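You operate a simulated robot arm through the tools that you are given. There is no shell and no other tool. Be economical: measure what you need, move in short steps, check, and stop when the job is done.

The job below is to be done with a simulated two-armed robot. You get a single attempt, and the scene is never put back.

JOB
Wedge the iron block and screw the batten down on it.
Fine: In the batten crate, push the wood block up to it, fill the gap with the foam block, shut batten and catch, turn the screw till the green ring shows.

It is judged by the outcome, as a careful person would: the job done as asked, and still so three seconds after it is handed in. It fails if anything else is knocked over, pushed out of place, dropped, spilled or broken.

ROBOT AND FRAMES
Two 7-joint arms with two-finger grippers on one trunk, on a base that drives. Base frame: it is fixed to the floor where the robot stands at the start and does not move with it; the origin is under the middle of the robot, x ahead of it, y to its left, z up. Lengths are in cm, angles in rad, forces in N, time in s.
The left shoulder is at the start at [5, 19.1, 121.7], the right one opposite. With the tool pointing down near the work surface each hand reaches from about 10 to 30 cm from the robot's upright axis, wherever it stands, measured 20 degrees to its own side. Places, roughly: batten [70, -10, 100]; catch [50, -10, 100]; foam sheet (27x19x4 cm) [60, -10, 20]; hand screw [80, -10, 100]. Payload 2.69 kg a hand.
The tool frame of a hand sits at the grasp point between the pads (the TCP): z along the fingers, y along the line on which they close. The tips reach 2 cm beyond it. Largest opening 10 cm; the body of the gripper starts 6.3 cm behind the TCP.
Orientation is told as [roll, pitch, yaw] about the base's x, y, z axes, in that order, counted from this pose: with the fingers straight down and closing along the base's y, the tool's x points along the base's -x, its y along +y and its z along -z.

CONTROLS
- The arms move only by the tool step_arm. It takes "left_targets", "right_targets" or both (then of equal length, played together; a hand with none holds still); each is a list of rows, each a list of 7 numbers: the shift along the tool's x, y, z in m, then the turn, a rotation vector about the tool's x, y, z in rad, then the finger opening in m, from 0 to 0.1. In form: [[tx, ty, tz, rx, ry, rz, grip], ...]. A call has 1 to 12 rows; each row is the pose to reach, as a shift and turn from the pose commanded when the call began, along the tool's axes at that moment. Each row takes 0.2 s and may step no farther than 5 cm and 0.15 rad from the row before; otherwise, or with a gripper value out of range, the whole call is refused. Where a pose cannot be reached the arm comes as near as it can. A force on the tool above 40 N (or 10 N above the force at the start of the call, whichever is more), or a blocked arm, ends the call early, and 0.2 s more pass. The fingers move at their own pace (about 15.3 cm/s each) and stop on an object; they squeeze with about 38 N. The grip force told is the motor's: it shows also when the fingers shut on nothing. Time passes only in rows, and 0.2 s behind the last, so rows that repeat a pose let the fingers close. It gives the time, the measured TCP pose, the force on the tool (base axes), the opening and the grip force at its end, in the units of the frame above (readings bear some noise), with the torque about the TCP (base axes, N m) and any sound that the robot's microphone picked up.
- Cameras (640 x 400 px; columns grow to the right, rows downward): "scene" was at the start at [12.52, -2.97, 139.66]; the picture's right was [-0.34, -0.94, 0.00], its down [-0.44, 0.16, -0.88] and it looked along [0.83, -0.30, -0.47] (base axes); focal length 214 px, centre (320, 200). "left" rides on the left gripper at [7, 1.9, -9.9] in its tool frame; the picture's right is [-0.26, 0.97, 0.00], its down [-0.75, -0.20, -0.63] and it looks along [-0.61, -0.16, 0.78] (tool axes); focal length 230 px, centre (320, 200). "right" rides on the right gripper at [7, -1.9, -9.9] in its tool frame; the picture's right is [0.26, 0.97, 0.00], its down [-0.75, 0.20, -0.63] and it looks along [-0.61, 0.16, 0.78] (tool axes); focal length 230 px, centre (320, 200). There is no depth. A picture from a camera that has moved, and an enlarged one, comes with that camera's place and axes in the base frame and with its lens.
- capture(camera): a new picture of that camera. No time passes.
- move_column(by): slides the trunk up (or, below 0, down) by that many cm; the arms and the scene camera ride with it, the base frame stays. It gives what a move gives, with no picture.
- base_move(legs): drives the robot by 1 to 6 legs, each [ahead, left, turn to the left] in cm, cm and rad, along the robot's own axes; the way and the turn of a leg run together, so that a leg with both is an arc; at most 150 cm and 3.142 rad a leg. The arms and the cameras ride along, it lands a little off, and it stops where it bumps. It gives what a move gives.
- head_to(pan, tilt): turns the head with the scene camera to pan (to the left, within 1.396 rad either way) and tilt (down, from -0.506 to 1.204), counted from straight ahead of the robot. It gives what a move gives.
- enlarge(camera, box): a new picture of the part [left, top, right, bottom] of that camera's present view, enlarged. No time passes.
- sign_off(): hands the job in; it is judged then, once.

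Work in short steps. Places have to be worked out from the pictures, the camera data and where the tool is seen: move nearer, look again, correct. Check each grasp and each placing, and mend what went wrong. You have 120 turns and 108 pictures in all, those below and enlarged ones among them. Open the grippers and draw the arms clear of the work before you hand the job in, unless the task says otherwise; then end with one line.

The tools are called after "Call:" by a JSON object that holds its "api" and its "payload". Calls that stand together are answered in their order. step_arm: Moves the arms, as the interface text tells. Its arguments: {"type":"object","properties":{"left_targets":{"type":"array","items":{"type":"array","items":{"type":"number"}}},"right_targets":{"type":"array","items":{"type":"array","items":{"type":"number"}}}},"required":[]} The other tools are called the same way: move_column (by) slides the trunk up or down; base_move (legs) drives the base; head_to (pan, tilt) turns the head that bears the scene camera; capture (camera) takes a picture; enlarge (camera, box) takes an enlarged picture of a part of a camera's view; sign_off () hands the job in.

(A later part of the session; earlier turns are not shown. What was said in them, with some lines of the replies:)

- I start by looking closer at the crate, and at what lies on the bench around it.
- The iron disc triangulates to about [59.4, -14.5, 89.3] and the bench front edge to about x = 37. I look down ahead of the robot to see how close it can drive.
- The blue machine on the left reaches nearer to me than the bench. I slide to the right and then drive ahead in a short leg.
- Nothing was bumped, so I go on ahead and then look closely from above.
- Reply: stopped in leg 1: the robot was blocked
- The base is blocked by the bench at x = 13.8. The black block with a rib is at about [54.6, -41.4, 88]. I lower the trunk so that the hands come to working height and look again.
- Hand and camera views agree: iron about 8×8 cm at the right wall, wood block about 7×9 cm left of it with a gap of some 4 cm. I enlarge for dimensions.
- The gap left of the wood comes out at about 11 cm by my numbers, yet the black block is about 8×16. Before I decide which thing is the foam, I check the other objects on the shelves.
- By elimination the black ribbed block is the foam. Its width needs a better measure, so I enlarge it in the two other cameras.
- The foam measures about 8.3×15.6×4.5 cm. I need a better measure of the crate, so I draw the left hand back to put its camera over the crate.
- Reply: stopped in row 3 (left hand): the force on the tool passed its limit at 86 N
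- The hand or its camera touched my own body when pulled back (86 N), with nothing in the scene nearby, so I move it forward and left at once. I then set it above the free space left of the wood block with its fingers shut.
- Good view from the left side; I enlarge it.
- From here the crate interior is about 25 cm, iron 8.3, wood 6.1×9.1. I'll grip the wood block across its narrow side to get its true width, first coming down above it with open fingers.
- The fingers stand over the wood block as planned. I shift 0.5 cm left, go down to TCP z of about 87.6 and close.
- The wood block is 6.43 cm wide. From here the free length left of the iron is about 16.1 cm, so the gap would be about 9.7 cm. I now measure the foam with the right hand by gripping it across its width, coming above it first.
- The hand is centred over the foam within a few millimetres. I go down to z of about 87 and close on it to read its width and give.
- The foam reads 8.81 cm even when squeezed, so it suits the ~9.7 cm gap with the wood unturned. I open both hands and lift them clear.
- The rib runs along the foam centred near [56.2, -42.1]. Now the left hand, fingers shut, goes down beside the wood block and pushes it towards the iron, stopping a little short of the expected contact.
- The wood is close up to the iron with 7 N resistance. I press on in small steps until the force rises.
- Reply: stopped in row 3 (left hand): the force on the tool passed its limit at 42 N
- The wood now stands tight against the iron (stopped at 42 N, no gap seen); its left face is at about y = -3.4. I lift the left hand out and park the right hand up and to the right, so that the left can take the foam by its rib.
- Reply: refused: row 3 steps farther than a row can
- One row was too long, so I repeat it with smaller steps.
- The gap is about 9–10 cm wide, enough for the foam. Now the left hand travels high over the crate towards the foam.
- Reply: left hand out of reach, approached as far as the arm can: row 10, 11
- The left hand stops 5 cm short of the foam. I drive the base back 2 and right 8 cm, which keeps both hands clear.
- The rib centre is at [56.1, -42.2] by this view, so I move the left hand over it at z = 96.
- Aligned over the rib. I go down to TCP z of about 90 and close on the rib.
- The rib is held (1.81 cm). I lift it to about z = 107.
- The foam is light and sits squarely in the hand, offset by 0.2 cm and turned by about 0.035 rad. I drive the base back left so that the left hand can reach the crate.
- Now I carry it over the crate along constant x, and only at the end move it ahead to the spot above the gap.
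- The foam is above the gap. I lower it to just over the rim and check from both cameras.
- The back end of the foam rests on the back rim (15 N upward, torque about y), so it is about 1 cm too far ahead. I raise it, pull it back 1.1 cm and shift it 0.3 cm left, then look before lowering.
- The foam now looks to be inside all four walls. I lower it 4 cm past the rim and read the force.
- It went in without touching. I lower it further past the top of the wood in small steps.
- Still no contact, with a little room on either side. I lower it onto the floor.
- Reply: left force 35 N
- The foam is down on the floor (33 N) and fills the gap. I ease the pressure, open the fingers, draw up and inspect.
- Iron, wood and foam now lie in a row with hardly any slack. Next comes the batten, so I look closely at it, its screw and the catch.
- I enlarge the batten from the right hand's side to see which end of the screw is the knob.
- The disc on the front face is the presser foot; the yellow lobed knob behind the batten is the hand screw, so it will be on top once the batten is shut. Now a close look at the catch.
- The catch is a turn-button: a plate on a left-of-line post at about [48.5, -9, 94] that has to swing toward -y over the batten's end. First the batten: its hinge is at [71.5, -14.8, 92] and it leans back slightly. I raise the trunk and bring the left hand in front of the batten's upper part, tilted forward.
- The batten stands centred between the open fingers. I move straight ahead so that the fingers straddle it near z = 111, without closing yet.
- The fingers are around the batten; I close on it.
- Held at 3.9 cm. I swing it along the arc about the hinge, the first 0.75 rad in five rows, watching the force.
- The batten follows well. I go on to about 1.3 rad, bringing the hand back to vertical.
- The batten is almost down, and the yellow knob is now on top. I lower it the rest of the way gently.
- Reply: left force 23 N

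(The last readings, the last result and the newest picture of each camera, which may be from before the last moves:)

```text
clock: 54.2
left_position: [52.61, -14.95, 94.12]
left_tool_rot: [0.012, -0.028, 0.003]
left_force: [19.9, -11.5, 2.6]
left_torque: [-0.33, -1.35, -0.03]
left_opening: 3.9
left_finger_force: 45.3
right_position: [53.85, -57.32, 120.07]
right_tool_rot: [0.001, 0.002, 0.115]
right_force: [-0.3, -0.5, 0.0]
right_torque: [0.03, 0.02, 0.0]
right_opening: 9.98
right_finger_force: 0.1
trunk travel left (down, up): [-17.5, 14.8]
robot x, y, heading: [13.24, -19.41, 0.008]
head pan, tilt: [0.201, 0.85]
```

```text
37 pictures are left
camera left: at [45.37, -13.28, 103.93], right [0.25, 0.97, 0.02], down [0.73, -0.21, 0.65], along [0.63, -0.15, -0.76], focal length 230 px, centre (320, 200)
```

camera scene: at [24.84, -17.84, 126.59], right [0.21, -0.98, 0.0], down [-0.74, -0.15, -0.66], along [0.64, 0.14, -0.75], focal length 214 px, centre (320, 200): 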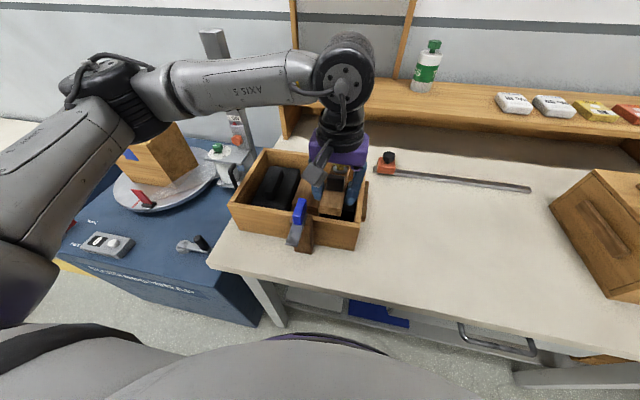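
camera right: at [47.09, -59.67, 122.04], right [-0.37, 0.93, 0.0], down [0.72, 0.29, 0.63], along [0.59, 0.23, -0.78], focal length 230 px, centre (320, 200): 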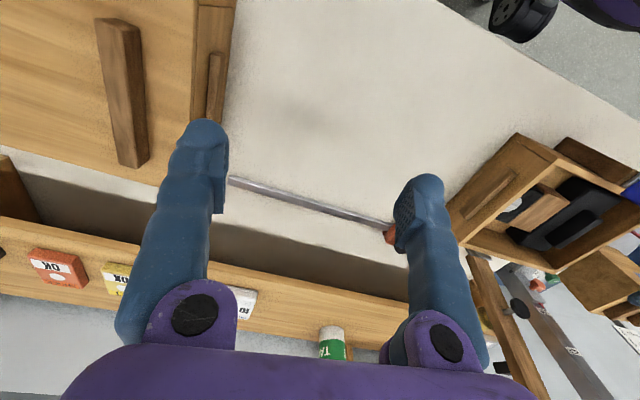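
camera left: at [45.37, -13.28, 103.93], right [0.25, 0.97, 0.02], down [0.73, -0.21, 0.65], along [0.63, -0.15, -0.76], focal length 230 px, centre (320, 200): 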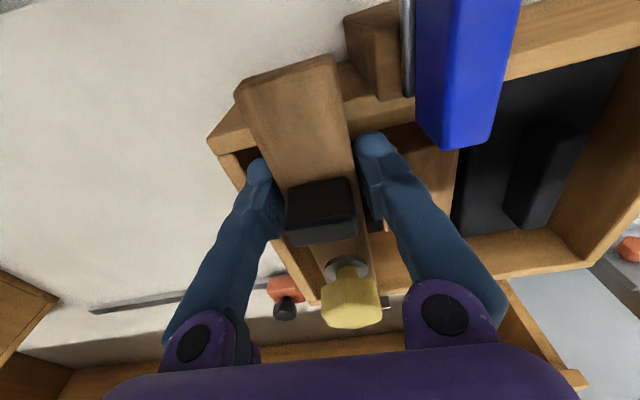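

There's no upward force yet, so it is a few millimetres above the rim. I open the fingers slowly and lift the hand off.

Call:
{"api": "step_arm", "payload": {"left_targets": [[-0.002, 0, 0.004, 0, 0, 0, 0.03], [-0.003, 0, 0.006, 0, 0, 0, 0.04], [-0.003, 0, 0.006, 0, 0, 0, 0.055], [-0.003, 0, -0.02, 0, 0, 0, 0.055], [-0.003, 0, -0.06, 0, 0, 0, 0.055], [-0.003, 0, -0.1, 0, 0, 0, 0.055], [-0.03, 0.0, -0.12, 0, 0, 0, 0.055]]}}

Call:
{"api": "capture", "payload": {"camera": "left"}}

Call:
{"api": "enlarge", "payload": {"camera": "scene", "box": [220, 140, 380, 260]}}

```text
clock: 55.8
left_position: [55.14, -14.9, 106.4]
left_tool_rot: [0.014, -0.024, 0.002]
left_force: [0.0, -1.0, 0.2]
left_torque: [0.0, -0.02, -0.02]
left_opening: 5.49
left_finger_force: 0.0
right_position: [53.63, -57.09, 120.08]
right_tool_rot: [0.0, 0.0, 0.116]
right_force: [1.2, -0.5, 0.1]
right_torque: [-0.03, 0.02, 0.0]
right_opening: 10.02
right_finger_force: 0.0
trunk travel left (down, up): [-17.5, 14.8]
robot x, y, heading: [12.99, -19.58, 0.011]
head pan, tilt: [0.201, 0.85]
```

```text
36 pictures are left
camera left: at [47.95, -13.35, 116.24], right [0.26, 0.97, 0.02], down [0.74, -0.21, 0.64], along [0.63, -0.15, -0.76], focal length 230 px, centre (320, 200)
```

left: 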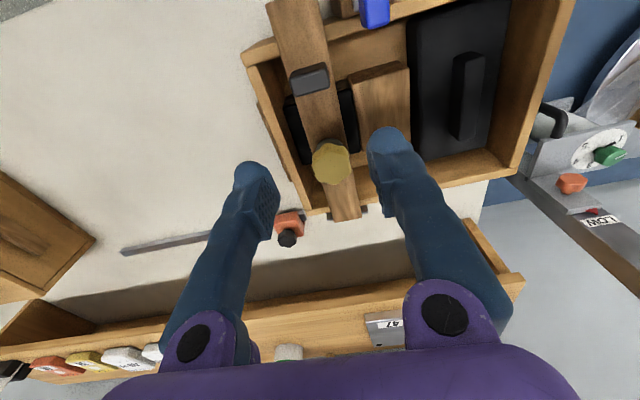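

```text
3.33 times, centred on (300, 200) of scene
camera zoom: at [24.71, -17.78, 126.59], right [0.21, -0.98, 0.0], down [-0.74, -0.15, -0.66], along [0.65, 0.14, -0.75], focal length 715 px, centre (387, 200)
```

zoom: 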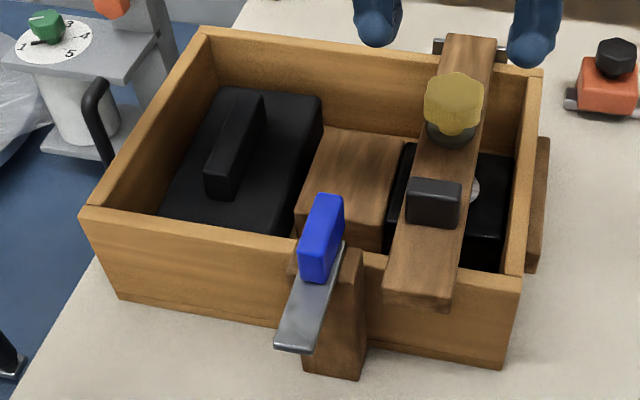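

The batten lies shut across the crate with the screw over the iron. Now the catch: its blue fin stands at about [48.6, -9.1], top near z = 97, over the pivot. I back the base up 8 cm to keep the hand off my body, then look.

Call:
{"api": "base_move", "payload": {"legs": [[-8, 0, 0]]}}

Call:
{"api": "step_arm", "payload": {"left_targets": [[0, 0.03, 0, 0, 0, 0, 0.055], [0.0, 0.058, 0, 0, 0, 0, 0.055], [0.0, 0.058, 0, 0, 0, 0, 0.055]]}}

Call:
{"api": "capture", "payload": {"camera": "left"}}

Call:
{"api": "enlarge", "payload": {"camera": "scene", "box": [220, 100, 380, 220]}}

```text
clock: 56.8
left_position: [47.07, -14.91, 106.34]
left_tool_rot: [0.014, -0.026, 0.003]
left_force: [-0.5, 0.5, -0.7]
left_torque: [-0.03, -0.02, -0.03]
left_opening: 5.5
left_finger_force: 0.1
right_position: [45.69, -57.1, 120.24]
right_tool_rot: [0.001, -0.001, 0.117]
right_force: [-0.3, 0.3, -0.4]
right_torque: [0.0, -0.07, -0.02]
right_opening: 9.99
right_finger_force: 0.1
trunk travel left (down, up): [-17.5, 14.8]
robot x, y, heading: [4.84, -19.76, 0.006]
head pan, tilt: [0.201, 0.85]
```

```text
clock: 57.6
left_position: [47.1, -9.2, 106.28]
left_tool_rot: [0.015, -0.026, 0.002]
left_force: [-0.5, 0.4, 0.2]
left_torque: [0.01, 0.02, 0.0]
left_opening: 5.49
left_finger_force: 0.0
right_position: [45.89, -57.11, 120.09]
right_tool_rot: [-0.002, 0.001, 0.115]
right_force: [-0.7, 0.2, -0.1]
right_torque: [0.0, -0.01, 0.02]
right_opening: 9.99
right_finger_force: 0.0
trunk travel left (down, up): [-17.5, 14.8]
robot x, y, heading: [5.08, -19.71, 0.008]
head pan, tilt: [0.201, 0.85]
```

```text
34 pictures are left
camera left: at [39.95, -7.54, 116.19], right [0.25, 0.97, 0.02], down [0.74, -0.21, 0.65], along [0.63, -0.15, -0.76], focal length 230 px, centre (320, 200)
```

left: 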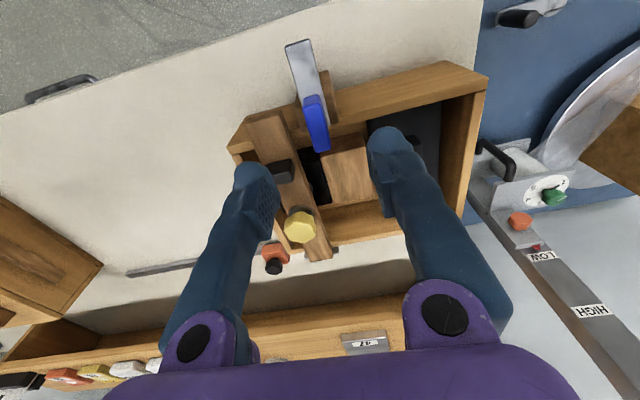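

```text
3.33 times, centred on (300, 160) of scene
camera zoom: at [16.78, -17.85, 126.6], right [0.21, -0.98, 0.0], down [-0.74, -0.16, -0.66], along [0.65, 0.14, -0.75], focal length 715 px, centre (387, 333)
```

zoom: 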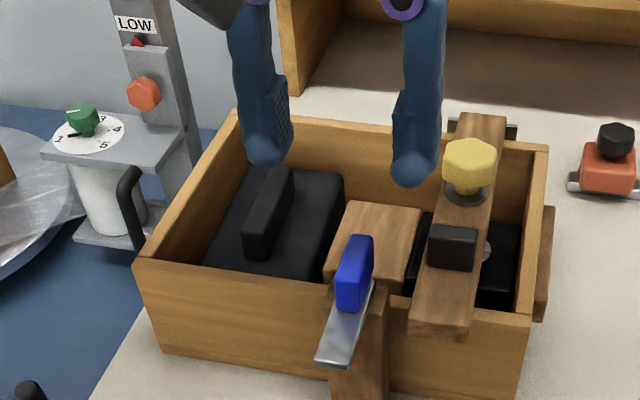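

Triangulated: plate end [42, -9.1, 94.5], blue fin x 45.5–50.2, y = -9.1, z 94.6–97. I lower the left hand over the fin and close on it.

Call:
{"api": "step_arm", "payload": {"left_targets": [[-0.013, 0.001, 0.03, 0, 0.026, 0, 0.04], [-0.013, 0.001, 0.06, 0, 0.026, 0, 0.04], [-0.013, 0.001, 0.085, 0, 0.026, 0, 0.04], [-0.013, 0.001, 0.094, 0, 0.026, 0, 0.04], [-0.013, 0.001, 0.094, 0, 0.026, 0, 0.0], [-0.013, 0.001, 0.094, 0, 0.026, 0, 0.0]]}}

Call:
{"api": "capture", "payload": {"camera": "left"}}

```text
clock: 59.0
left_position: [48.56, -9.43, 97.02]
left_tool_rot: [0.009, 0.003, -0.001]
left_force: [-1.7, -28.1, -16.0]
left_torque: [-0.31, -0.44, 0.19]
left_opening: 1.51
left_finger_force: 41.2
right_position: [45.88, -57.47, 119.97]
right_tool_rot: [0.003, -0.002, 0.114]
right_force: [-0.2, 0.4, -0.2]
right_torque: [-0.03, 0.0, 0.01]
right_opening: 9.99
right_finger_force: 0.0
trunk travel left (down, up): [-17.5, 14.8]
robot x, y, heading: [4.83, -19.36, 0.005]
head pan, tilt: [0.201, 0.85]
```

```text
32 pictures are left
camera left: at [41.71, -7.72, 107.03], right [0.26, 0.97, 0.01], down [0.75, -0.21, 0.62], along [0.61, -0.15, -0.78], focal length 230 px, centre (320, 200)
```

left: 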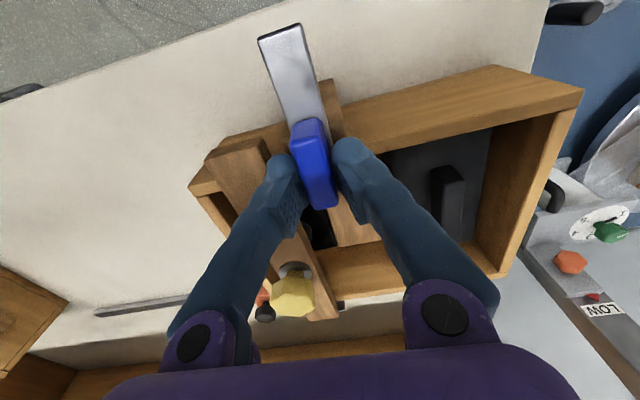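

The fin is held, with a 28 N side pull that shows it is slightly further right. I shift 0.4 cm and begin to twist the catch toward the batten.

Call:
{"api": "step_arm", "payload": {"left_targets": [[0, -0.002, 0, 0, 0, 0, 0], [0, -0.004, 0, 0, 0, -0.06, 0], [0, -0.004, 0, 0, 0, -0.16, 0], [0, -0.004, 0, 0, 0, -0.28, 0], [0, -0.004, 0, 0, 0, -0.4, 0]]}}

Call:
{"api": "capture", "payload": {"camera": "left"}}

```text
clock: 60.2
left_position: [48.52, -9.22, 97.01]
left_tool_rot: [0.017, -0.001, 0.406]
left_force: [-20.1, 5.4, -21.2]
left_torque: [-0.08, 0.42, -0.12]
left_opening: 1.54
left_finger_force: 41.6
right_position: [45.73, -56.95, 120.26]
right_tool_rot: [0.0, 0.0, 0.117]
right_force: [0.7, -0.7, 0.2]
right_torque: [-0.02, -0.01, 0.01]
right_opening: 9.99
right_finger_force: 0.0
trunk travel left (down, up): [-17.5, 14.8]
robot x, y, heading: [5.07, -18.81, 0.006]
head pan, tilt: [0.201, 0.85]
```

```text
31 pictures are left
camera left: at [41.53, -10.42, 107.03], right [-0.14, 0.99, 0.02], down [0.77, 0.1, 0.63], along [0.62, 0.1, -0.78], focal length 230 px, centre (320, 200)
```

left: 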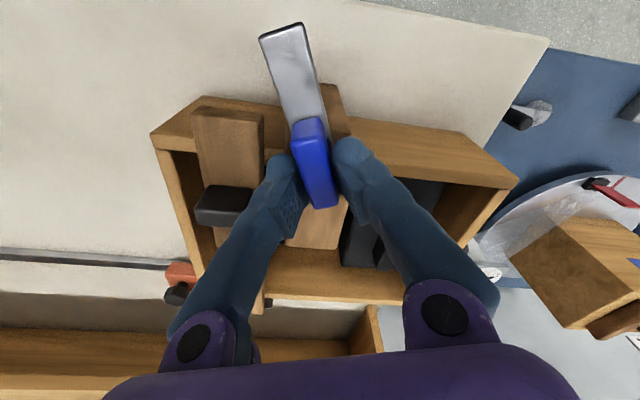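

The catch turns with the hand. I continue the twist and yield a little to the -x pull.

Call:
{"api": "step_arm", "payload": {"left_targets": [[0.0015, 0.0006, 0, 0, 0, -0.06, 0], [0.003, 0.0012, 0, 0, 0, -0.18, 0], [0.003, 0.0012, 0, 0, 0, -0.3, 0], [0.003, 0.0012, 0, 0, 0, -0.42, 0], [0.003, 0.0012, 0, 0, 0, -0.54, 0], [0.003, 0.0012, 0, 0, 0, -0.66, 0]]}}

Call:
{"api": "capture", "payload": {"camera": "left"}}

```text
clock: 61.6
left_position: [48.28, -8.81, 97.07]
left_tool_rot: [0.022, -0.021, 1.01]
left_force: [-3.7, 13.0, 0.6]
left_torque: [0.23, 0.22, -0.02]
left_opening: 1.51
left_finger_force: 41.4
right_position: [45.84, -56.99, 120.27]
right_tool_rot: [0.0, -0.001, 0.118]
right_force: [-0.1, -0.8, 0.7]
right_torque: [0.02, 0.02, -0.03]
right_opening: 9.98
right_finger_force: 0.0
trunk travel left (down, up): [-17.5, 14.8]
robot x, y, heading: [5.19, -19.56, 0.014]
head pan, tilt: [0.201, 0.85]
stopped in row 6 (left hand): the force on the tool passed its limit at 41 N (the readings are from after the stop); the commanded pose is now the measured one
```

```text
30 pictures are left
camera left: at [43.12, -14.1, 106.94], right [-0.68, 0.73, 0.03], down [0.57, 0.51, 0.64], along [0.46, 0.45, -0.77], focal length 230 px, centre (320, 200)
```

left: 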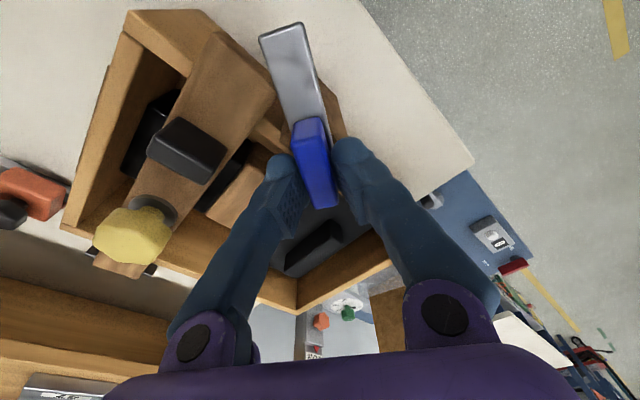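

The twist stopped at 41 N after about 1 rad. I check whether the plate meets the batten's edge.

Call:
{"api": "enlarge", "payload": {"camera": "scene", "box": [260, 120, 370, 210]}}

Call:
{"api": "enlarge", "payload": {"camera": "left", "box": [180, 0, 360, 140]}}

```text
4.44 times, centred on (315, 165) of scene
camera zoom: at [16.75, -17.72, 126.64], right [0.21, -0.98, 0.0], down [-0.73, -0.16, -0.66], along [0.65, 0.14, -0.75], focal length 953 px, centre (342, 356)
```

zoom: 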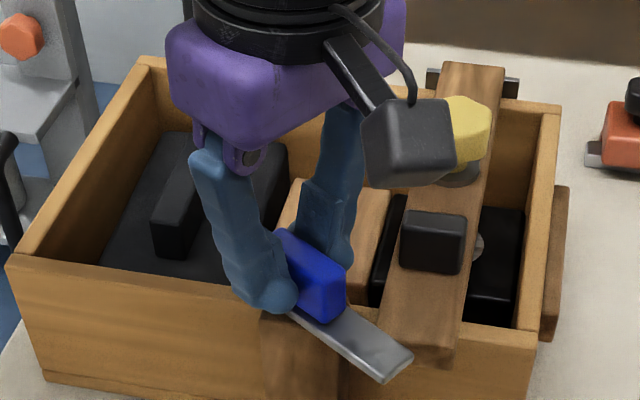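

```text
2.86 times, centred on (270, 70) of left
camera zoom: at [43.12, -14.1, 106.94], right [-0.68, 0.73, 0.03], down [0.57, 0.51, 0.64], along [0.46, 0.45, -0.77], focal length 657 px, centre (463, 571)
```

zoom: 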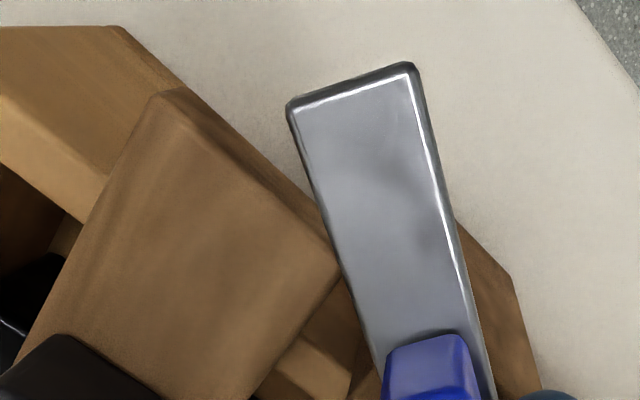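

The plate passes above the batten's edge (94.5 versus 93); the force came from the pivot lying about 1.3 cm off my grip, near [47.3, -9.5]. I continue the twist along that arc.

Call:
{"api": "step_arm", "payload": {"left_targets": [[0, 0.002, 0, 0, 0, 0, 0], [-0.0005, 0.0035, 0, 0, 0, -0.12, 0], [-0.001, 0.005, 0, 0, 0, -0.24, 0], [-0.0014, 0.0065, 0, 0, 0, -0.36, 0], [-0.0018, 0.008, 0, 0, 0, -0.48, 0], [-0.002, 0.0085, 0, 0, 0, -0.56, 0]]}}

Call:
{"api": "enlarge", "payload": {"camera": "scene", "box": [260, 120, 370, 210]}}

```text
clock: 63.0
left_position: [47.79, -8.71, 97.18]
left_tool_rot: [0.006, -0.019, 1.567]
left_force: [12.8, -10.8, -2.8]
left_torque: [-1.06, -0.16, 0.09]
left_opening: 1.52
left_finger_force: 40.5
right_position: [46.0, -57.2, 120.02]
right_tool_rot: [0.0, 0.004, 0.118]
right_force: [-0.2, 0.2, -0.8]
right_torque: [-0.01, -0.01, -0.02]
right_opening: 9.97
right_finger_force: 0.1
trunk travel left (down, up): [-17.5, 14.8]
robot x, y, heading: [5.36, -19.74, 0.007]
head pan, tilt: [0.201, 0.85]
```

```text
4.44 times, centred on (315, 165) of scene
camera zoom: at [16.93, -17.9, 126.58], right [0.21, -0.98, 0.0], down [-0.74, -0.15, -0.66], along [0.64, 0.14, -0.75], focal length 953 px, centre (342, 356)
```

zoom: 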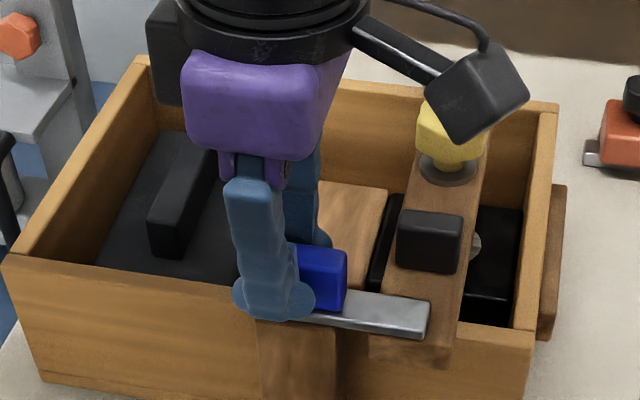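

The plate now lies across the batten at 90°. I release the fin and lift off.

Call:
{"api": "step_arm", "payload": {"left_targets": [[0, 0, 0, 0, 0, 0, 0.03], [0, 0, 0, 0, 0, 0, 0.045], [0, 0, -0.03, 0, 0, 0, 0.045], [0, 0, -0.07, 0, 0, 0, 0.045], [0, 0.0, -0.11, 0, 0, 0.1, 0.045], [0, 0.0, -0.13, 0, 0, 0.22, 0.045], [0, 0, -0.13, 0, 0, 0.36, 0.045], [0, 0, -0.13, 0, 0, 0.5, 0.045], [0, 0, -0.13, 0, 0, 0.64, 0.045], [0, 0, -0.13, 0, 0, 0.78, 0.045]]}}

Call:
{"api": "enlarge", "payload": {"camera": "scene", "box": [240, 100, 370, 210]}}

Call:
{"api": "capture", "payload": {"camera": "left"}}

```text
clock: 65.2
left_position: [47.74, -8.67, 110.02]
left_tool_rot: [0.02, -0.014, 0.785]
left_force: [-0.8, 0.0, -0.4]
left_torque: [0.02, -0.02, 0.01]
left_opening: 4.49
left_finger_force: 0.0
right_position: [45.77, -57.17, 120.11]
right_tool_rot: [0.0, 0.0, 0.116]
right_force: [0.3, 0.3, -0.2]
right_torque: [0.04, -0.01, -0.01]
right_opening: 10.03
right_finger_force: 0.1
trunk travel left (down, up): [-17.5, 14.8]
robot x, y, heading: [5.51, -19.49, 0.005]
head pan, tilt: [0.201, 0.85]
```

```text
3.64 times, centred on (305, 155) of scene
camera zoom: at [16.76, -17.79, 126.6], right [0.21, -0.98, 0.0], down [-0.73, -0.16, -0.66], along [0.65, 0.14, -0.75], focal length 780 px, centre (374, 364)
```

zoom: 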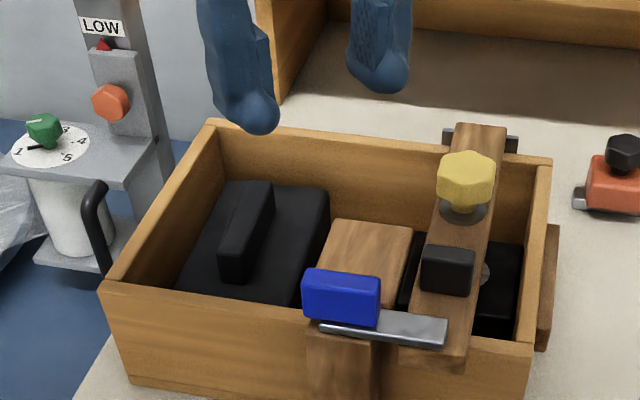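

```text
25 pictures are left
camera left: at [41.58, -12.59, 119.98], right [-0.5, 0.87, 0.02], down [0.68, 0.37, 0.64], along [0.54, 0.33, -0.77], focal length 230 px, centre (320, 200)
```

left: 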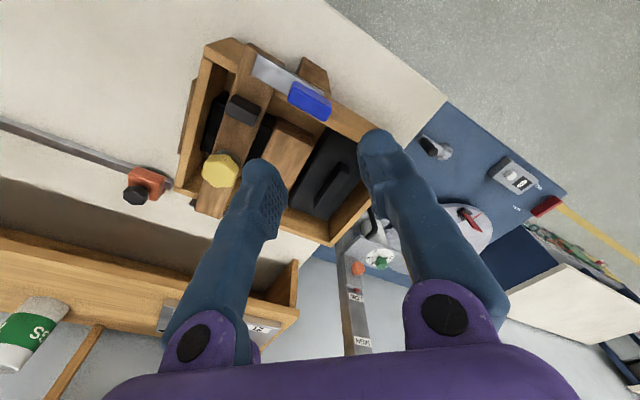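

The catch is shut over the batten. Next is the screw: the yellow knob's top is at about [60, -14.9, 96]. I bring the left hand above it.

Call:
{"api": "step_arm", "payload": {"left_targets": [[-0.01, -0.03, 0, 0, 0, 0, 0.06], [-0.02, -0.065, 0, 0, 0, 0, 0.06], [-0.032, -0.1, 0.01, 0, 0, 0, 0.06], [-0.0424, -0.13, 0.03, 0, 0, 0, 0.06], [-0.0424, -0.13, 0.06, 0, 0, 0, 0.06], [-0.0424, -0.13, 0.06, 0, 0, 0, 0.06]]}}

Call:
{"api": "capture", "payload": {"camera": "left"}}

```text
clock: 66.6
left_position: [60.06, -14.89, 103.98]
left_tool_rot: [0.02, -0.013, 0.787]
left_force: [-0.6, -0.3, 0.2]
left_torque: [-0.02, -0.02, -0.01]
left_opening: 6.02
left_finger_force: 0.0
right_position: [45.75, -57.18, 120.2]
right_tool_rot: [-0.001, 0.0, 0.117]
right_force: [0.4, 0.0, -0.2]
right_torque: [0.03, 0.03, 0.02]
right_opening: 10.0
right_finger_force: 0.1
trunk travel left (down, up): [-17.5, 14.8]
robot x, y, heading: [5.2, -19.35, 0.01]
head pan, tilt: [0.201, 0.85]
```

```text
24 pictures are left
camera left: at [53.87, -18.85, 113.89], right [-0.5, 0.86, 0.02], down [0.67, 0.38, 0.64], along [0.54, 0.33, -0.77], focal length 230 px, centre (320, 200)
```

left: 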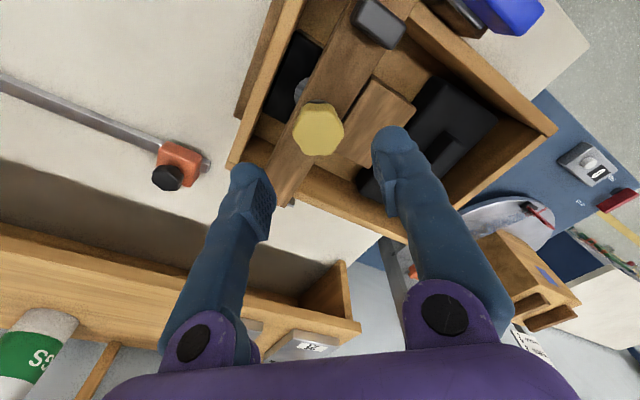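

The knob centre reads [60.0, -15.1]. I turn back to about yaw 1.35 and go down around the knob, still open.

Call:
{"api": "step_arm", "payload": {"left_targets": [[0.001, -0.001, 0.02, 0, 0, -0.14, 0.06], [0.0014, -0.0014, 0.04, 0, 0, -0.28, 0.06], [0.0014, -0.0014, 0.06, 0, 0, -0.42, 0.06], [0.0014, -0.0014, 0.075, 0, 0, -0.56, 0.06], [0.0014, -0.0014, 0.082, 0, 0, -0.56, 0.06], [0.0014, -0.0014, 0.082, 0, 0, -0.56, 0.0], [0.0014, -0.0014, 0.082, 0, 0, -0.56, 0.0]]}}

Call:
{"api": "capture", "payload": {"camera": "left"}}

```text
clock: 68.2
left_position: [60.03, -14.8, 95.73]
left_tool_rot: [0.006, -0.021, 1.349]
left_force: [11.4, -3.7, -1.2]
left_torque: [-0.13, -0.13, 0.0]
left_opening: 3.13
left_finger_force: 44.9
right_position: [46.06, -57.16, 119.98]
right_tool_rot: [-0.001, 0.002, 0.117]
right_force: [-0.5, 0.2, 0.2]
right_torque: [0.01, -0.01, 0.02]
right_opening: 10.04
right_finger_force: 0.1
trunk travel left (down, up): [-17.5, 14.8]
robot x, y, heading: [5.34, -19.68, 0.011]
head pan, tilt: [0.201, 0.85]
```

```text
23 pictures are left
camera left: at [56.77, -21.53, 105.61], right [-0.89, 0.46, 0.01], down [0.36, 0.67, 0.64], along [0.29, 0.57, -0.77], focal length 230 px, centre (320, 200)
```

left: 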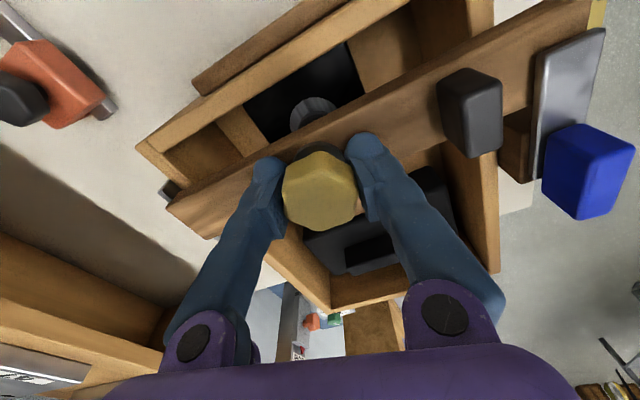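

The knob is held at 3.13 cm. I turn it clockwise by 1.65 rad.

Call:
{"api": "step_arm", "payload": {"left_targets": [[0, 0, 0, 0, 0, 0.14, 0], [0, 0, 0, 0, 0, 0.28, 0], [0, 0, 0, 0, 0, 0.42, 0], [0, 0, 0, 0, 0, 0.56, 0], [0, 0, 0, 0, 0, 0.7, 0], [0, 0, 0, 0, 0, 0.84, 0], [0, 0, 0, 0, 0, 0.98, 0], [0, 0, 0, 0, 0, 1.12, 0], [0, 0, 0, 0, 0, 1.26, 0], [0, 0, 0, 0, 0, 1.4, 0], [0, 0, 0, 0, 0, 1.54, 0]]}}

Call:
{"api": "capture", "payload": {"camera": "left"}}

```text
clock: 70.6
left_position: [59.93, -14.97, 95.62]
left_tool_rot: [0.022, 0.007, -0.195]
left_force: [20.1, -8.2, 9.3]
left_torque: [-0.02, -0.92, 0.03]
left_opening: 3.11
left_finger_force: 44.9
right_position: [45.82, -57.18, 120.03]
right_tool_rot: [0.003, 0.002, 0.116]
right_force: [0.7, 1.1, 0.2]
right_torque: [-0.04, -0.01, 0.04]
right_opening: 10.0
right_finger_force: 0.1
trunk travel left (down, up): [-17.5, 14.8]
robot x, y, heading: [5.25, -19.59, 0.008]
head pan, tilt: [0.201, 0.85]
```

```text
22 pictures are left
camera left: at [53.66, -12.03, 105.77], right [0.44, 0.9, 0.02], down [0.7, -0.36, 0.62], along [0.56, -0.26, -0.78], focal length 230 px, centre (320, 200)
```

left: 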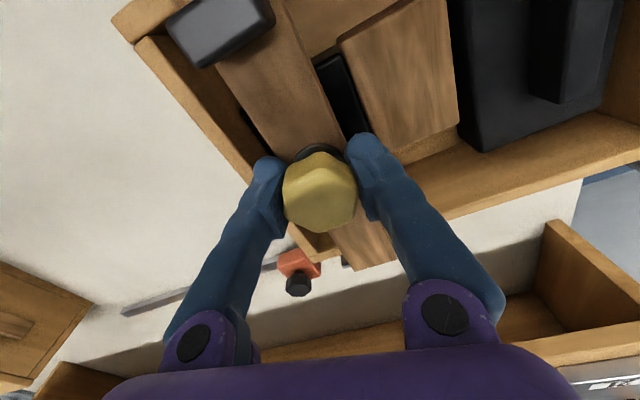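

The knob goes round with the fingers. I turn on to yaw -1.6, easing 0.2 cm along the +x pull.

Call:
{"api": "step_arm", "payload": {"left_targets": [[-0.002, 0, 0, 0, 0, 0.14, 0], [-0.002, 0, 0, 0, 0, 0.28, 0], [-0.002, 0, 0, 0, 0, 0.42, 0], [-0.002, 0, 0, 0, 0, 0.56, 0], [-0.002, 0, 0, 0, 0, 0.7, 0], [-0.002, 0, 0, 0, 0, 0.84, 0], [-0.002, 0, 0, 0, 0, 0.98, 0], [-0.002, 0, 0, 0, 0, 1.12, 0], [-0.002, 0, 0, 0, 0, 1.26, 0], [-0.002, 0, 0, 0, 0, 1.4, 0]]}}

Call:
{"api": "enlarge", "payload": {"camera": "left", "box": [220, 80, 420, 260]}}

```text
clock: 72.6
left_position: [59.05, -13.46, 96.22]
left_tool_rot: [0.042, 0.043, -0.928]
left_force: [6.4, 8.9, -3.7]
left_torque: [-0.25, -0.02, 0.18]
left_opening: 2.84
left_finger_force: 45.6
left hand out of reach, approached as far as the arm can: row 6, 7, 8, 9
right_position: [45.53, -56.87, 120.49]
right_tool_rot: [-0.002, -0.007, 0.118]
right_force: [-0.5, 0.5, 0.8]
right_torque: [0.01, -0.08, 0.05]
right_opening: 10.0
right_finger_force: 0.0
trunk travel left (down, up): [-17.5, 14.8]
robot x, y, heading: [5.48, -19.95, 0.009]
head pan, tilt: [0.201, 0.85]
stopped in row 9 (left hand): the force on the tool passed its limit at 149 N (the readings are from after the stop); the commanded pose is now the measured one
```

```text
2.22 times, centred on (320, 170) of left
camera zoom: at [56.23, -7.42, 106.56], right [0.93, 0.37, 0.03], down [0.28, -0.76, 0.59], along [0.24, -0.54, -0.81], focal length 511 px, centre (320, 267)
```

zoom: 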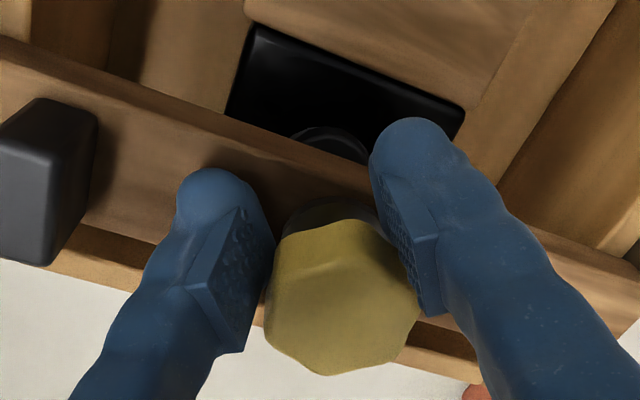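

The left wrist runs out of travel near yaw -0.9, and the hand slipped off centre. I open at once, lift off, and check that nothing has moved.

Call:
{"api": "step_arm", "payload": {"left_targets": [[0, 0, 0, 0, 0, 0, 0.06], [0, 0, 0, 0, 0, 0, 0.06], [0, 0, -0.03, 0, 0, -0.1, 0.06], [0, 0, -0.06, 0, 0, -0.22, 0.06], [0, 0, -0.06, 0, 0, -0.36, 0.06]]}}

Call:
{"api": "enlarge", "payload": {"camera": "scene", "box": [220, 80, 390, 220]}}

```text
clock: 73.8
left_position: [58.88, -14.02, 102.11]
left_tool_rot: [0.051, 0.029, -0.574]
left_force: [-0.2, -1.0, 0.2]
left_torque: [-0.01, -0.01, -0.02]
left_opening: 6.02
left_finger_force: 0.0
right_position: [45.64, -57.13, 120.17]
right_tool_rot: [-0.001, -0.001, 0.116]
right_force: [-0.6, 0.3, -0.5]
right_torque: [0.01, -0.02, -0.02]
right_opening: 10.01
right_finger_force: 0.1
trunk travel left (down, up): [-17.5, 14.8]
robot x, y, heading: [5.25, -19.5, 0.01]
head pan, tilt: [0.201, 0.85]
```

```text
2.86 times, centred on (305, 150) of scene
camera zoom: at [16.78, -17.79, 126.6], right [0.21, -0.98, 0.0], down [-0.74, -0.16, -0.66], along [0.65, 0.14, -0.75], focal length 613 px, centre (363, 343)
```

zoom: 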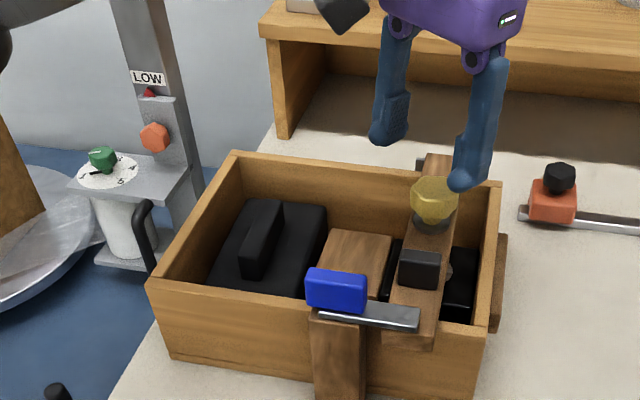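

All is in place, and the crate has not moved. I drive 5 cm ahead to give the arm more range, straighten the hand and re-centre it over the knob.

Call:
{"api": "base_move", "payload": {"legs": [[5, 0, 0]]}}

Call:
{"api": "step_arm", "payload": {"left_targets": [[0, 0, 0, 0.05, -0.03, -0.13, 0.06], [0, 0, 0, 0.05, -0.03, -0.27, 0.06], [0, 0, 0, 0.05, -0.03, -0.41, 0.06], [0, 0, 0, 0.05, -0.03, -0.55, 0.06], [0, 0, 0, 0.05, -0.03, -0.55, 0.06]]}}

```text
clock: 74.7
left_position: [64.02, -13.95, 102.11]
left_tool_rot: [0.05, 0.028, -0.576]
left_force: [0.9, 0.1, 0.1]
left_torque: [0.02, 0.0, 0.0]
left_opening: 6.01
left_finger_force: 0.0
right_position: [50.95, -57.14, 120.09]
right_tool_rot: [0.0, 0.0, 0.117]
right_force: [0.3, -0.3, 0.1]
right_torque: [0.0, 0.04, 0.04]
right_opening: 10.0
right_finger_force: 0.1
trunk travel left (down, up): [-17.5, 14.8]
robot x, y, heading: [10.54, -19.83, 0.004]
head pan, tilt: [0.201, 0.85]
```

```text
clock: 75.9
left_position: [63.91, -14.14, 102.22]
left_tool_rot: [0.004, -0.018, -0.023]
left_force: [-0.9, 0.1, -0.4]
left_torque: [0.0, 0.02, 0.0]
left_opening: 6.0
left_finger_force: 0.1
right_position: [50.83, -56.96, 120.33]
right_tool_rot: [0.002, -0.001, 0.117]
right_force: [0.5, 0.6, -1.0]
right_torque: [-0.02, 0.01, -0.02]
right_opening: 9.97
right_finger_force: 0.1
trunk travel left (down, up): [-17.5, 14.8]
robot x, y, heading: [10.14, -19.76, 0.013]
head pan, tilt: [0.201, 0.85]
```

Straight again. I move over the knob and wind the hand back to yaw 1.5.

Call:
{"api": "step_arm", "payload": {"left_targets": [[0.02, -0.005, 0, 0, 0, -0.1, 0.06], [0.039, -0.0098, 0, 0, 0, -0.23, 0.06], [0.039, -0.0098, 0, 0, 0, -0.37, 0.06], [0.039, -0.0098, 0, 0, 0, -0.51, 0.06], [0.039, -0.0098, 0, 0, 0, -0.65, 0.06], [0.039, -0.0098, 0, 0, 0, -0.79, 0.06], [0.039, -0.0098, 0, 0, 0, -0.93, 0.06], [0.039, -0.0098, 0, 0, 0, -1.07, 0.06], [0.039, -0.0098, 0, 0, 0, -1.21, 0.06], [0.039, -0.0098, 0, 0, 0, -1.35, 0.06], [0.039, -0.0098, 0, 0, 0, -1.49, 0.06], [0.039, -0.0098, 0, 0, 0, -1.49, 0.06]]}}

Call:
{"api": "capture", "payload": {"camera": "left"}}

```text
clock: 78.5
left_position: [59.93, -14.86, 102.13]
left_tool_rot: [-0.018, -0.005, 1.466]
left_force: [0.2, 0.1, -0.4]
left_torque: [0.01, 0.01, 0.01]
left_opening: 6.0
left_finger_force: 0.1
right_position: [50.73, -57.07, 120.25]
right_tool_rot: [0.0, -0.003, 0.117]
right_force: [0.2, 0.8, 0.5]
right_torque: [0.03, 0.02, -0.01]
right_opening: 10.02
right_finger_force: 0.1
trunk travel left (down, up): [-17.5, 14.8]
robot x, y, heading: [9.9, -19.54, 0.013]
head pan, tilt: [0.201, 0.85]
```

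```text
19 pictures are left
camera left: at [57.24, -21.77, 111.98], right [-0.93, 0.36, -0.01], down [0.27, 0.72, 0.64], along [0.24, 0.59, -0.77], focal length 230 px, centre (320, 200)
```

left: 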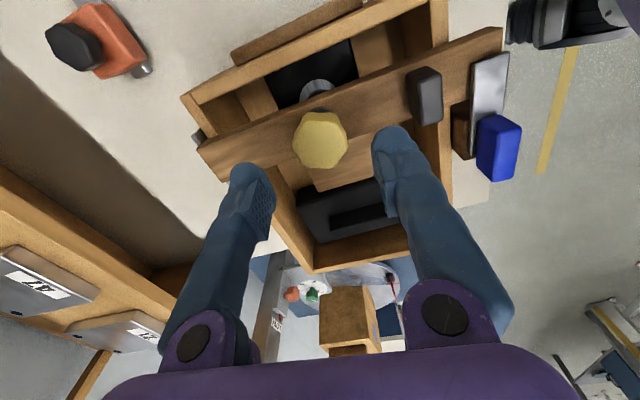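

The knob centre is still at [60.0, -15.1]. In one call I go down, close and turn the first 1.1 rad.

Call:
{"api": "step_arm", "payload": {"left_targets": [[0.002, 0, 0.035, 0, 0, 0, 0.06], [0.002, 0, 0.066, 0, 0, 0, 0.06], [0.002, 0, 0.066, 0, 0, 0, 0.0], [0.002, 0, 0.066, 0, 0, 0, 0.0], [0.002, 0, 0.066, 0, 0, 0.14, 0], [0.002, 0, 0.066, 0, 0, 0.28, 0], [0.002, 0, 0.066, 0, 0, 0.42, 0], [0.002, 0, 0.066, 0, 0, 0.56, 0], [0.002, 0, 0.066, 0, 0, 0.7, 0], [0.002, 0, 0.066, 0, 0, 0.84, 0], [0.002, 0, 0.066, 0, 0, 0.98, 0], [0.002, 0, 0.066, 0, 0, 1.12, 0]]}}

Call:
{"api": "step_arm", "payload": {"left_targets": [[0, 0, 0, 0, 0, 0.13, 0], [0, 0, 0, 0, 0, 0.26, 0], [0, 0, 0, 0, 0, 0.39, 0], [0, 0, 0, 0, 0, 0.52, 0], [0, 0, 0, 0, 0, 0.65, 0], [0, 0, 0, 0, 0, 0.78, 0]]}}

Call:
{"api": "enlarge", "payload": {"camera": "left", "box": [220, 80, 420, 260]}}

```text
clock: 81.1
left_position: [59.86, -15.0, 95.48]
left_tool_rot: [-0.003, -0.018, 0.34]
left_force: [-16.8, 7.7, 8.4]
left_torque: [-0.22, 0.44, 0.03]
left_opening: 3.09
left_finger_force: 45.0
right_position: [50.52, -56.95, 120.28]
right_tool_rot: [-0.001, -0.005, 0.117]
right_force: [1.1, -0.6, 0.0]
right_torque: [0.0, 0.01, 0.03]
right_opening: 10.01
right_finger_force: 0.1
trunk travel left (down, up): [-17.5, 14.8]
robot x, y, heading: [10.11, -19.67, 0.009]
head pan, tilt: [0.201, 0.85]
```

```text
clock: 82.5
left_position: [59.88, -14.87, 95.67]
left_tool_rot: [0.014, -0.014, -0.439]
left_force: [-16.3, 21.3, 11.2]
left_torque: [-0.25, 0.37, 0.12]
left_opening: 3.07
left_finger_force: 44.3
right_position: [50.7, -56.8, 120.49]
right_tool_rot: [-0.002, -0.006, 0.117]
right_force: [-1.1, -0.7, -0.3]
right_torque: [0.0, 0.02, 0.01]
right_opening: 10.0
right_finger_force: 0.2
trunk travel left (down, up): [-17.5, 14.8]
robot x, y, heading: [10.25, -19.79, 0.01]
head pan, tilt: [0.201, 0.85]
```

```text
2.22 times, centred on (320, 170) of left
camera zoom: at [54.22, -10.31, 105.55], right [0.64, 0.77, 0.02], down [0.58, -0.5, 0.64], along [0.5, -0.4, -0.77], focal length 511 px, centre (320, 267)
```

zoom: 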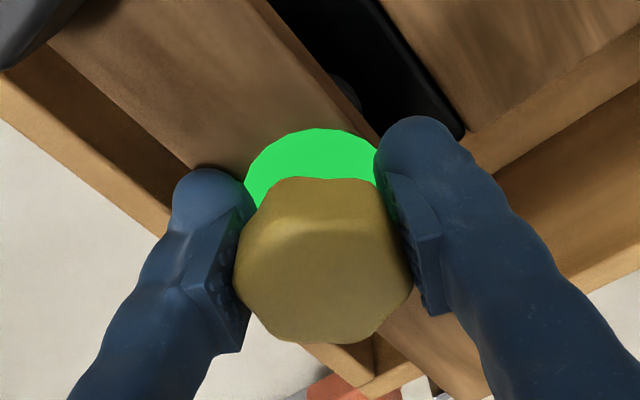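

The green ring shows. I stop turning, open the fingers straight and lift off.

Call:
{"api": "step_arm", "payload": {"left_targets": [[0, 0, 0, 0, 0, 0, 0.03], [0, 0, 0, 0, 0, 0, 0.06], [0, 0, 0, 0, 0, 0, 0.06], [0, 0, -0.04, 0, 0, 0, 0.06], [0, 0, -0.08, 0, 0, 0, 0.06], [0, 0, -0.12, 0, 0, -0.12, 0.06], [0, 0, -0.15, 0, 0, -0.25, 0.06], [0, 0, -0.15, 0, 0, -0.38, 0.06]]}}

Call:
{"api": "enlarge", "payload": {"camera": "scene", "box": [220, 100, 390, 240]}}

Call:
{"api": "capture", "payload": {"camera": "left"}}

```text
clock: 84.3
left_position: [59.74, -15.29, 110.54]
left_tool_rot: [0.005, -0.016, -0.054]
left_force: [-0.2, -1.1, -0.1]
left_torque: [-0.02, -0.02, 0.0]
left_opening: 5.99
left_finger_force: 0.0
right_position: [50.81, -57.02, 120.08]
right_tool_rot: [0.0, -0.001, 0.117]
right_force: [0.3, -0.3, 0.7]
right_torque: [0.0, 0.01, 0.02]
right_opening: 10.01
right_finger_force: 0.0
trunk travel left (down, up): [-17.5, 14.8]
robot x, y, heading: [10.12, -19.78, 0.01]
head pan, tilt: [0.201, 0.85]
```

```text
2.86 times, centred on (305, 170) of scene
camera zoom: at [21.79, -17.74, 126.6], right [0.21, -0.98, 0.0], down [-0.73, -0.16, -0.66], along [0.65, 0.14, -0.75], focal length 613 px, centre (363, 286)
```

zoom: 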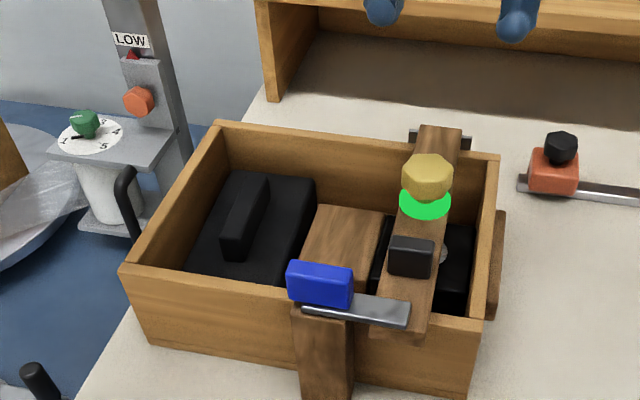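

```text
16 pictures are left
camera left: at [52.78, -13.13, 120.37], right [0.31, 0.95, 0.01], down [0.73, -0.24, 0.64], along [0.61, -0.19, -0.77], focal length 230 px, centre (320, 200)
```

left: 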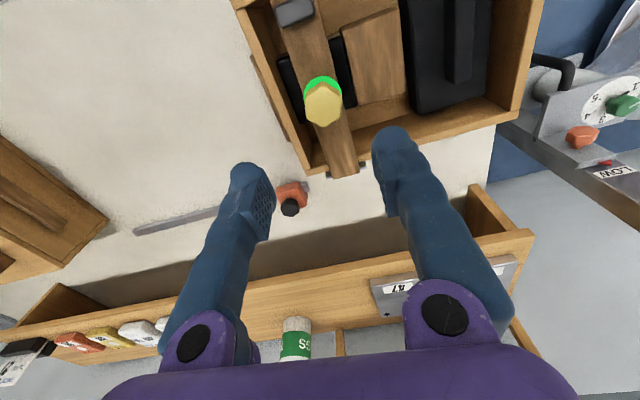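

The ring stays green after release. I check the row of blocks once more up close.

Call:
{"api": "enlarge", "payload": {"camera": "left", "box": [230, 0, 540, 190]}}

Call:
{"api": "enlarge", "payload": {"camera": "scene", "box": [255, 130, 365, 210]}}

```text
2.06 times, centred on (385, 95) of left
camera zoom: at [52.78, -13.13, 120.37], right [0.31, 0.95, 0.01], down [0.73, -0.24, 0.64], along [0.61, -0.19, -0.77], focal length 475 px, centre (186, 417)
```

zoom: 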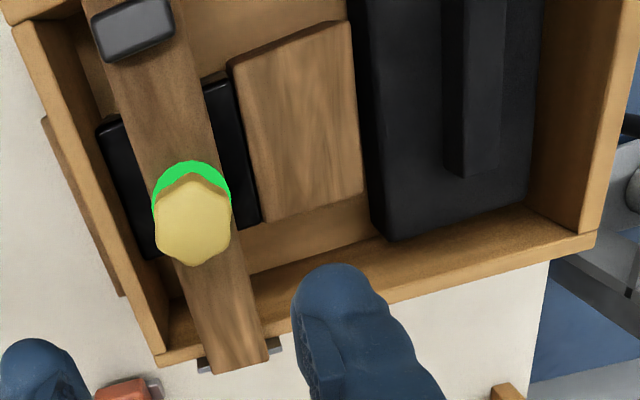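

```text
5.00 times, centred on (310, 170) of scene
camera zoom: at [21.79, -17.74, 126.6], right [0.21, -0.98, 0.0], down [-0.73, -0.16, -0.66], along [0.65, 0.14, -0.75], focal length 1072 px, centre (370, 350)
```

zoom: 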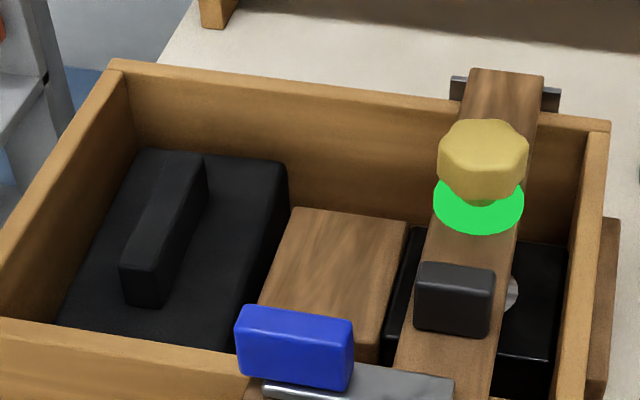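

Iron, wood and foam sit tight in a row, the catch is over the batten and the ring is green. I open the hand, lift it further and drive back clear of the bench.

Call:
{"api": "step_arm", "payload": {"left_targets": [[0, 0, -0.04, 0, 0, 0, 0.1], [0, 0, -0.08, 0, 0, 0, 0.1], [0, 0, -0.08, 0, 0, 0, 0.1]]}}

Call:
{"api": "base_move", "payload": {"legs": [[-18, 0, 0]]}}

Call:
{"api": "capture", "payload": {"camera": "scene"}}

```text
clock: 85.1
left_position: [59.75, -15.19, 118.51]
left_tool_rot: [0.004, -0.014, -0.056]
left_force: [-0.1, 0.0, -0.2]
left_torque: [-0.03, 0.0, 0.02]
left_opening: 10.0
left_finger_force: 0.1
right_position: [50.75, -57.12, 120.23]
right_tool_rot: [-0.003, -0.001, 0.116]
right_force: [1.0, -0.2, 0.8]
right_torque: [0.0, 0.03, 0.04]
right_opening: 10.01
right_finger_force: 0.1
trunk travel left (down, up): [-17.5, 14.8]
robot x, y, heading: [10.02, -19.24, 0.012]
head pan, tilt: [0.201, 0.85]
```

```text
clock: 86.6
left_position: [41.54, -15.44, 118.5]
left_tool_rot: [0.002, -0.018, -0.057]
left_force: [-0.7, -0.2, 0.2]
left_torque: [0.03, -0.01, 0.0]
left_opening: 10.02
left_finger_force: 0.0
right_position: [32.63, -57.22, 120.28]
right_tool_rot: [0.002, -0.005, 0.114]
right_force: [0.4, 0.7, -0.2]
right_torque: [0.03, -0.01, 0.02]
right_opening: 10.0
right_finger_force: 0.1
trunk travel left (down, up): [-17.5, 14.8]
robot x, y, heading: [-7.83, -19.8, 0.012]
head pan, tilt: [0.201, 0.85]
```

```text
13 pictures are left
camera scene: at [3.67, -17.91, 126.61], right [0.21, -0.98, 0.0], down [-0.73, -0.15, -0.66], along [0.65, 0.14, -0.75], focal length 214 px, centre (320, 200)
```

scene: 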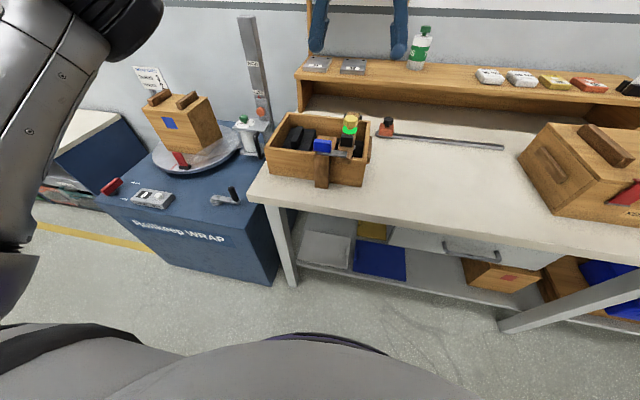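

Everything stands undisturbed. Before handing in, I take one look at the yellow thing on the lower shelf to be sure it is not a different foam block.

Call:
{"api": "enlarge", "payload": {"camera": "scene", "box": [280, 190, 440, 290]}}

```text
4.00 times, centred on (360, 240) of scene
camera zoom: at [3.67, -17.91, 126.61], right [0.21, -0.98, 0.0], down [-0.73, -0.15, -0.66], along [0.65, 0.14, -0.75], focal length 858 px, centre (160, 40)
```

zoom: 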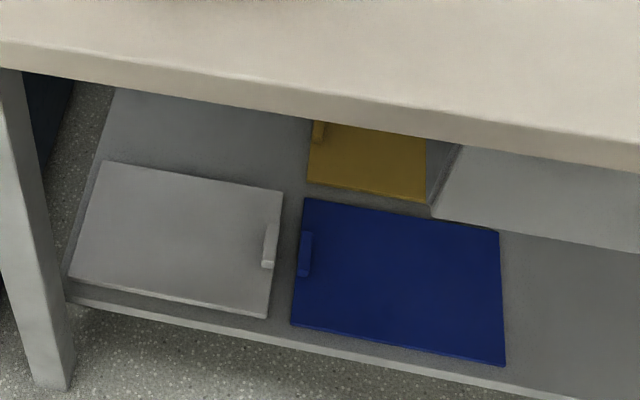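

Those are only flat sheets with grips on the lower shelf; the black block was the right one. The work is finished, so I hand it in.

Call:
{"api": "sign_off", "payload": {}}

```text
The job is handed in.
```

The job is done and handed in: the wood block is pushed tight to the iron, the foam block fills the gap, batten and catch are shut, and the screw is turned until the green ring showed. The arms are open and clear of the bench.
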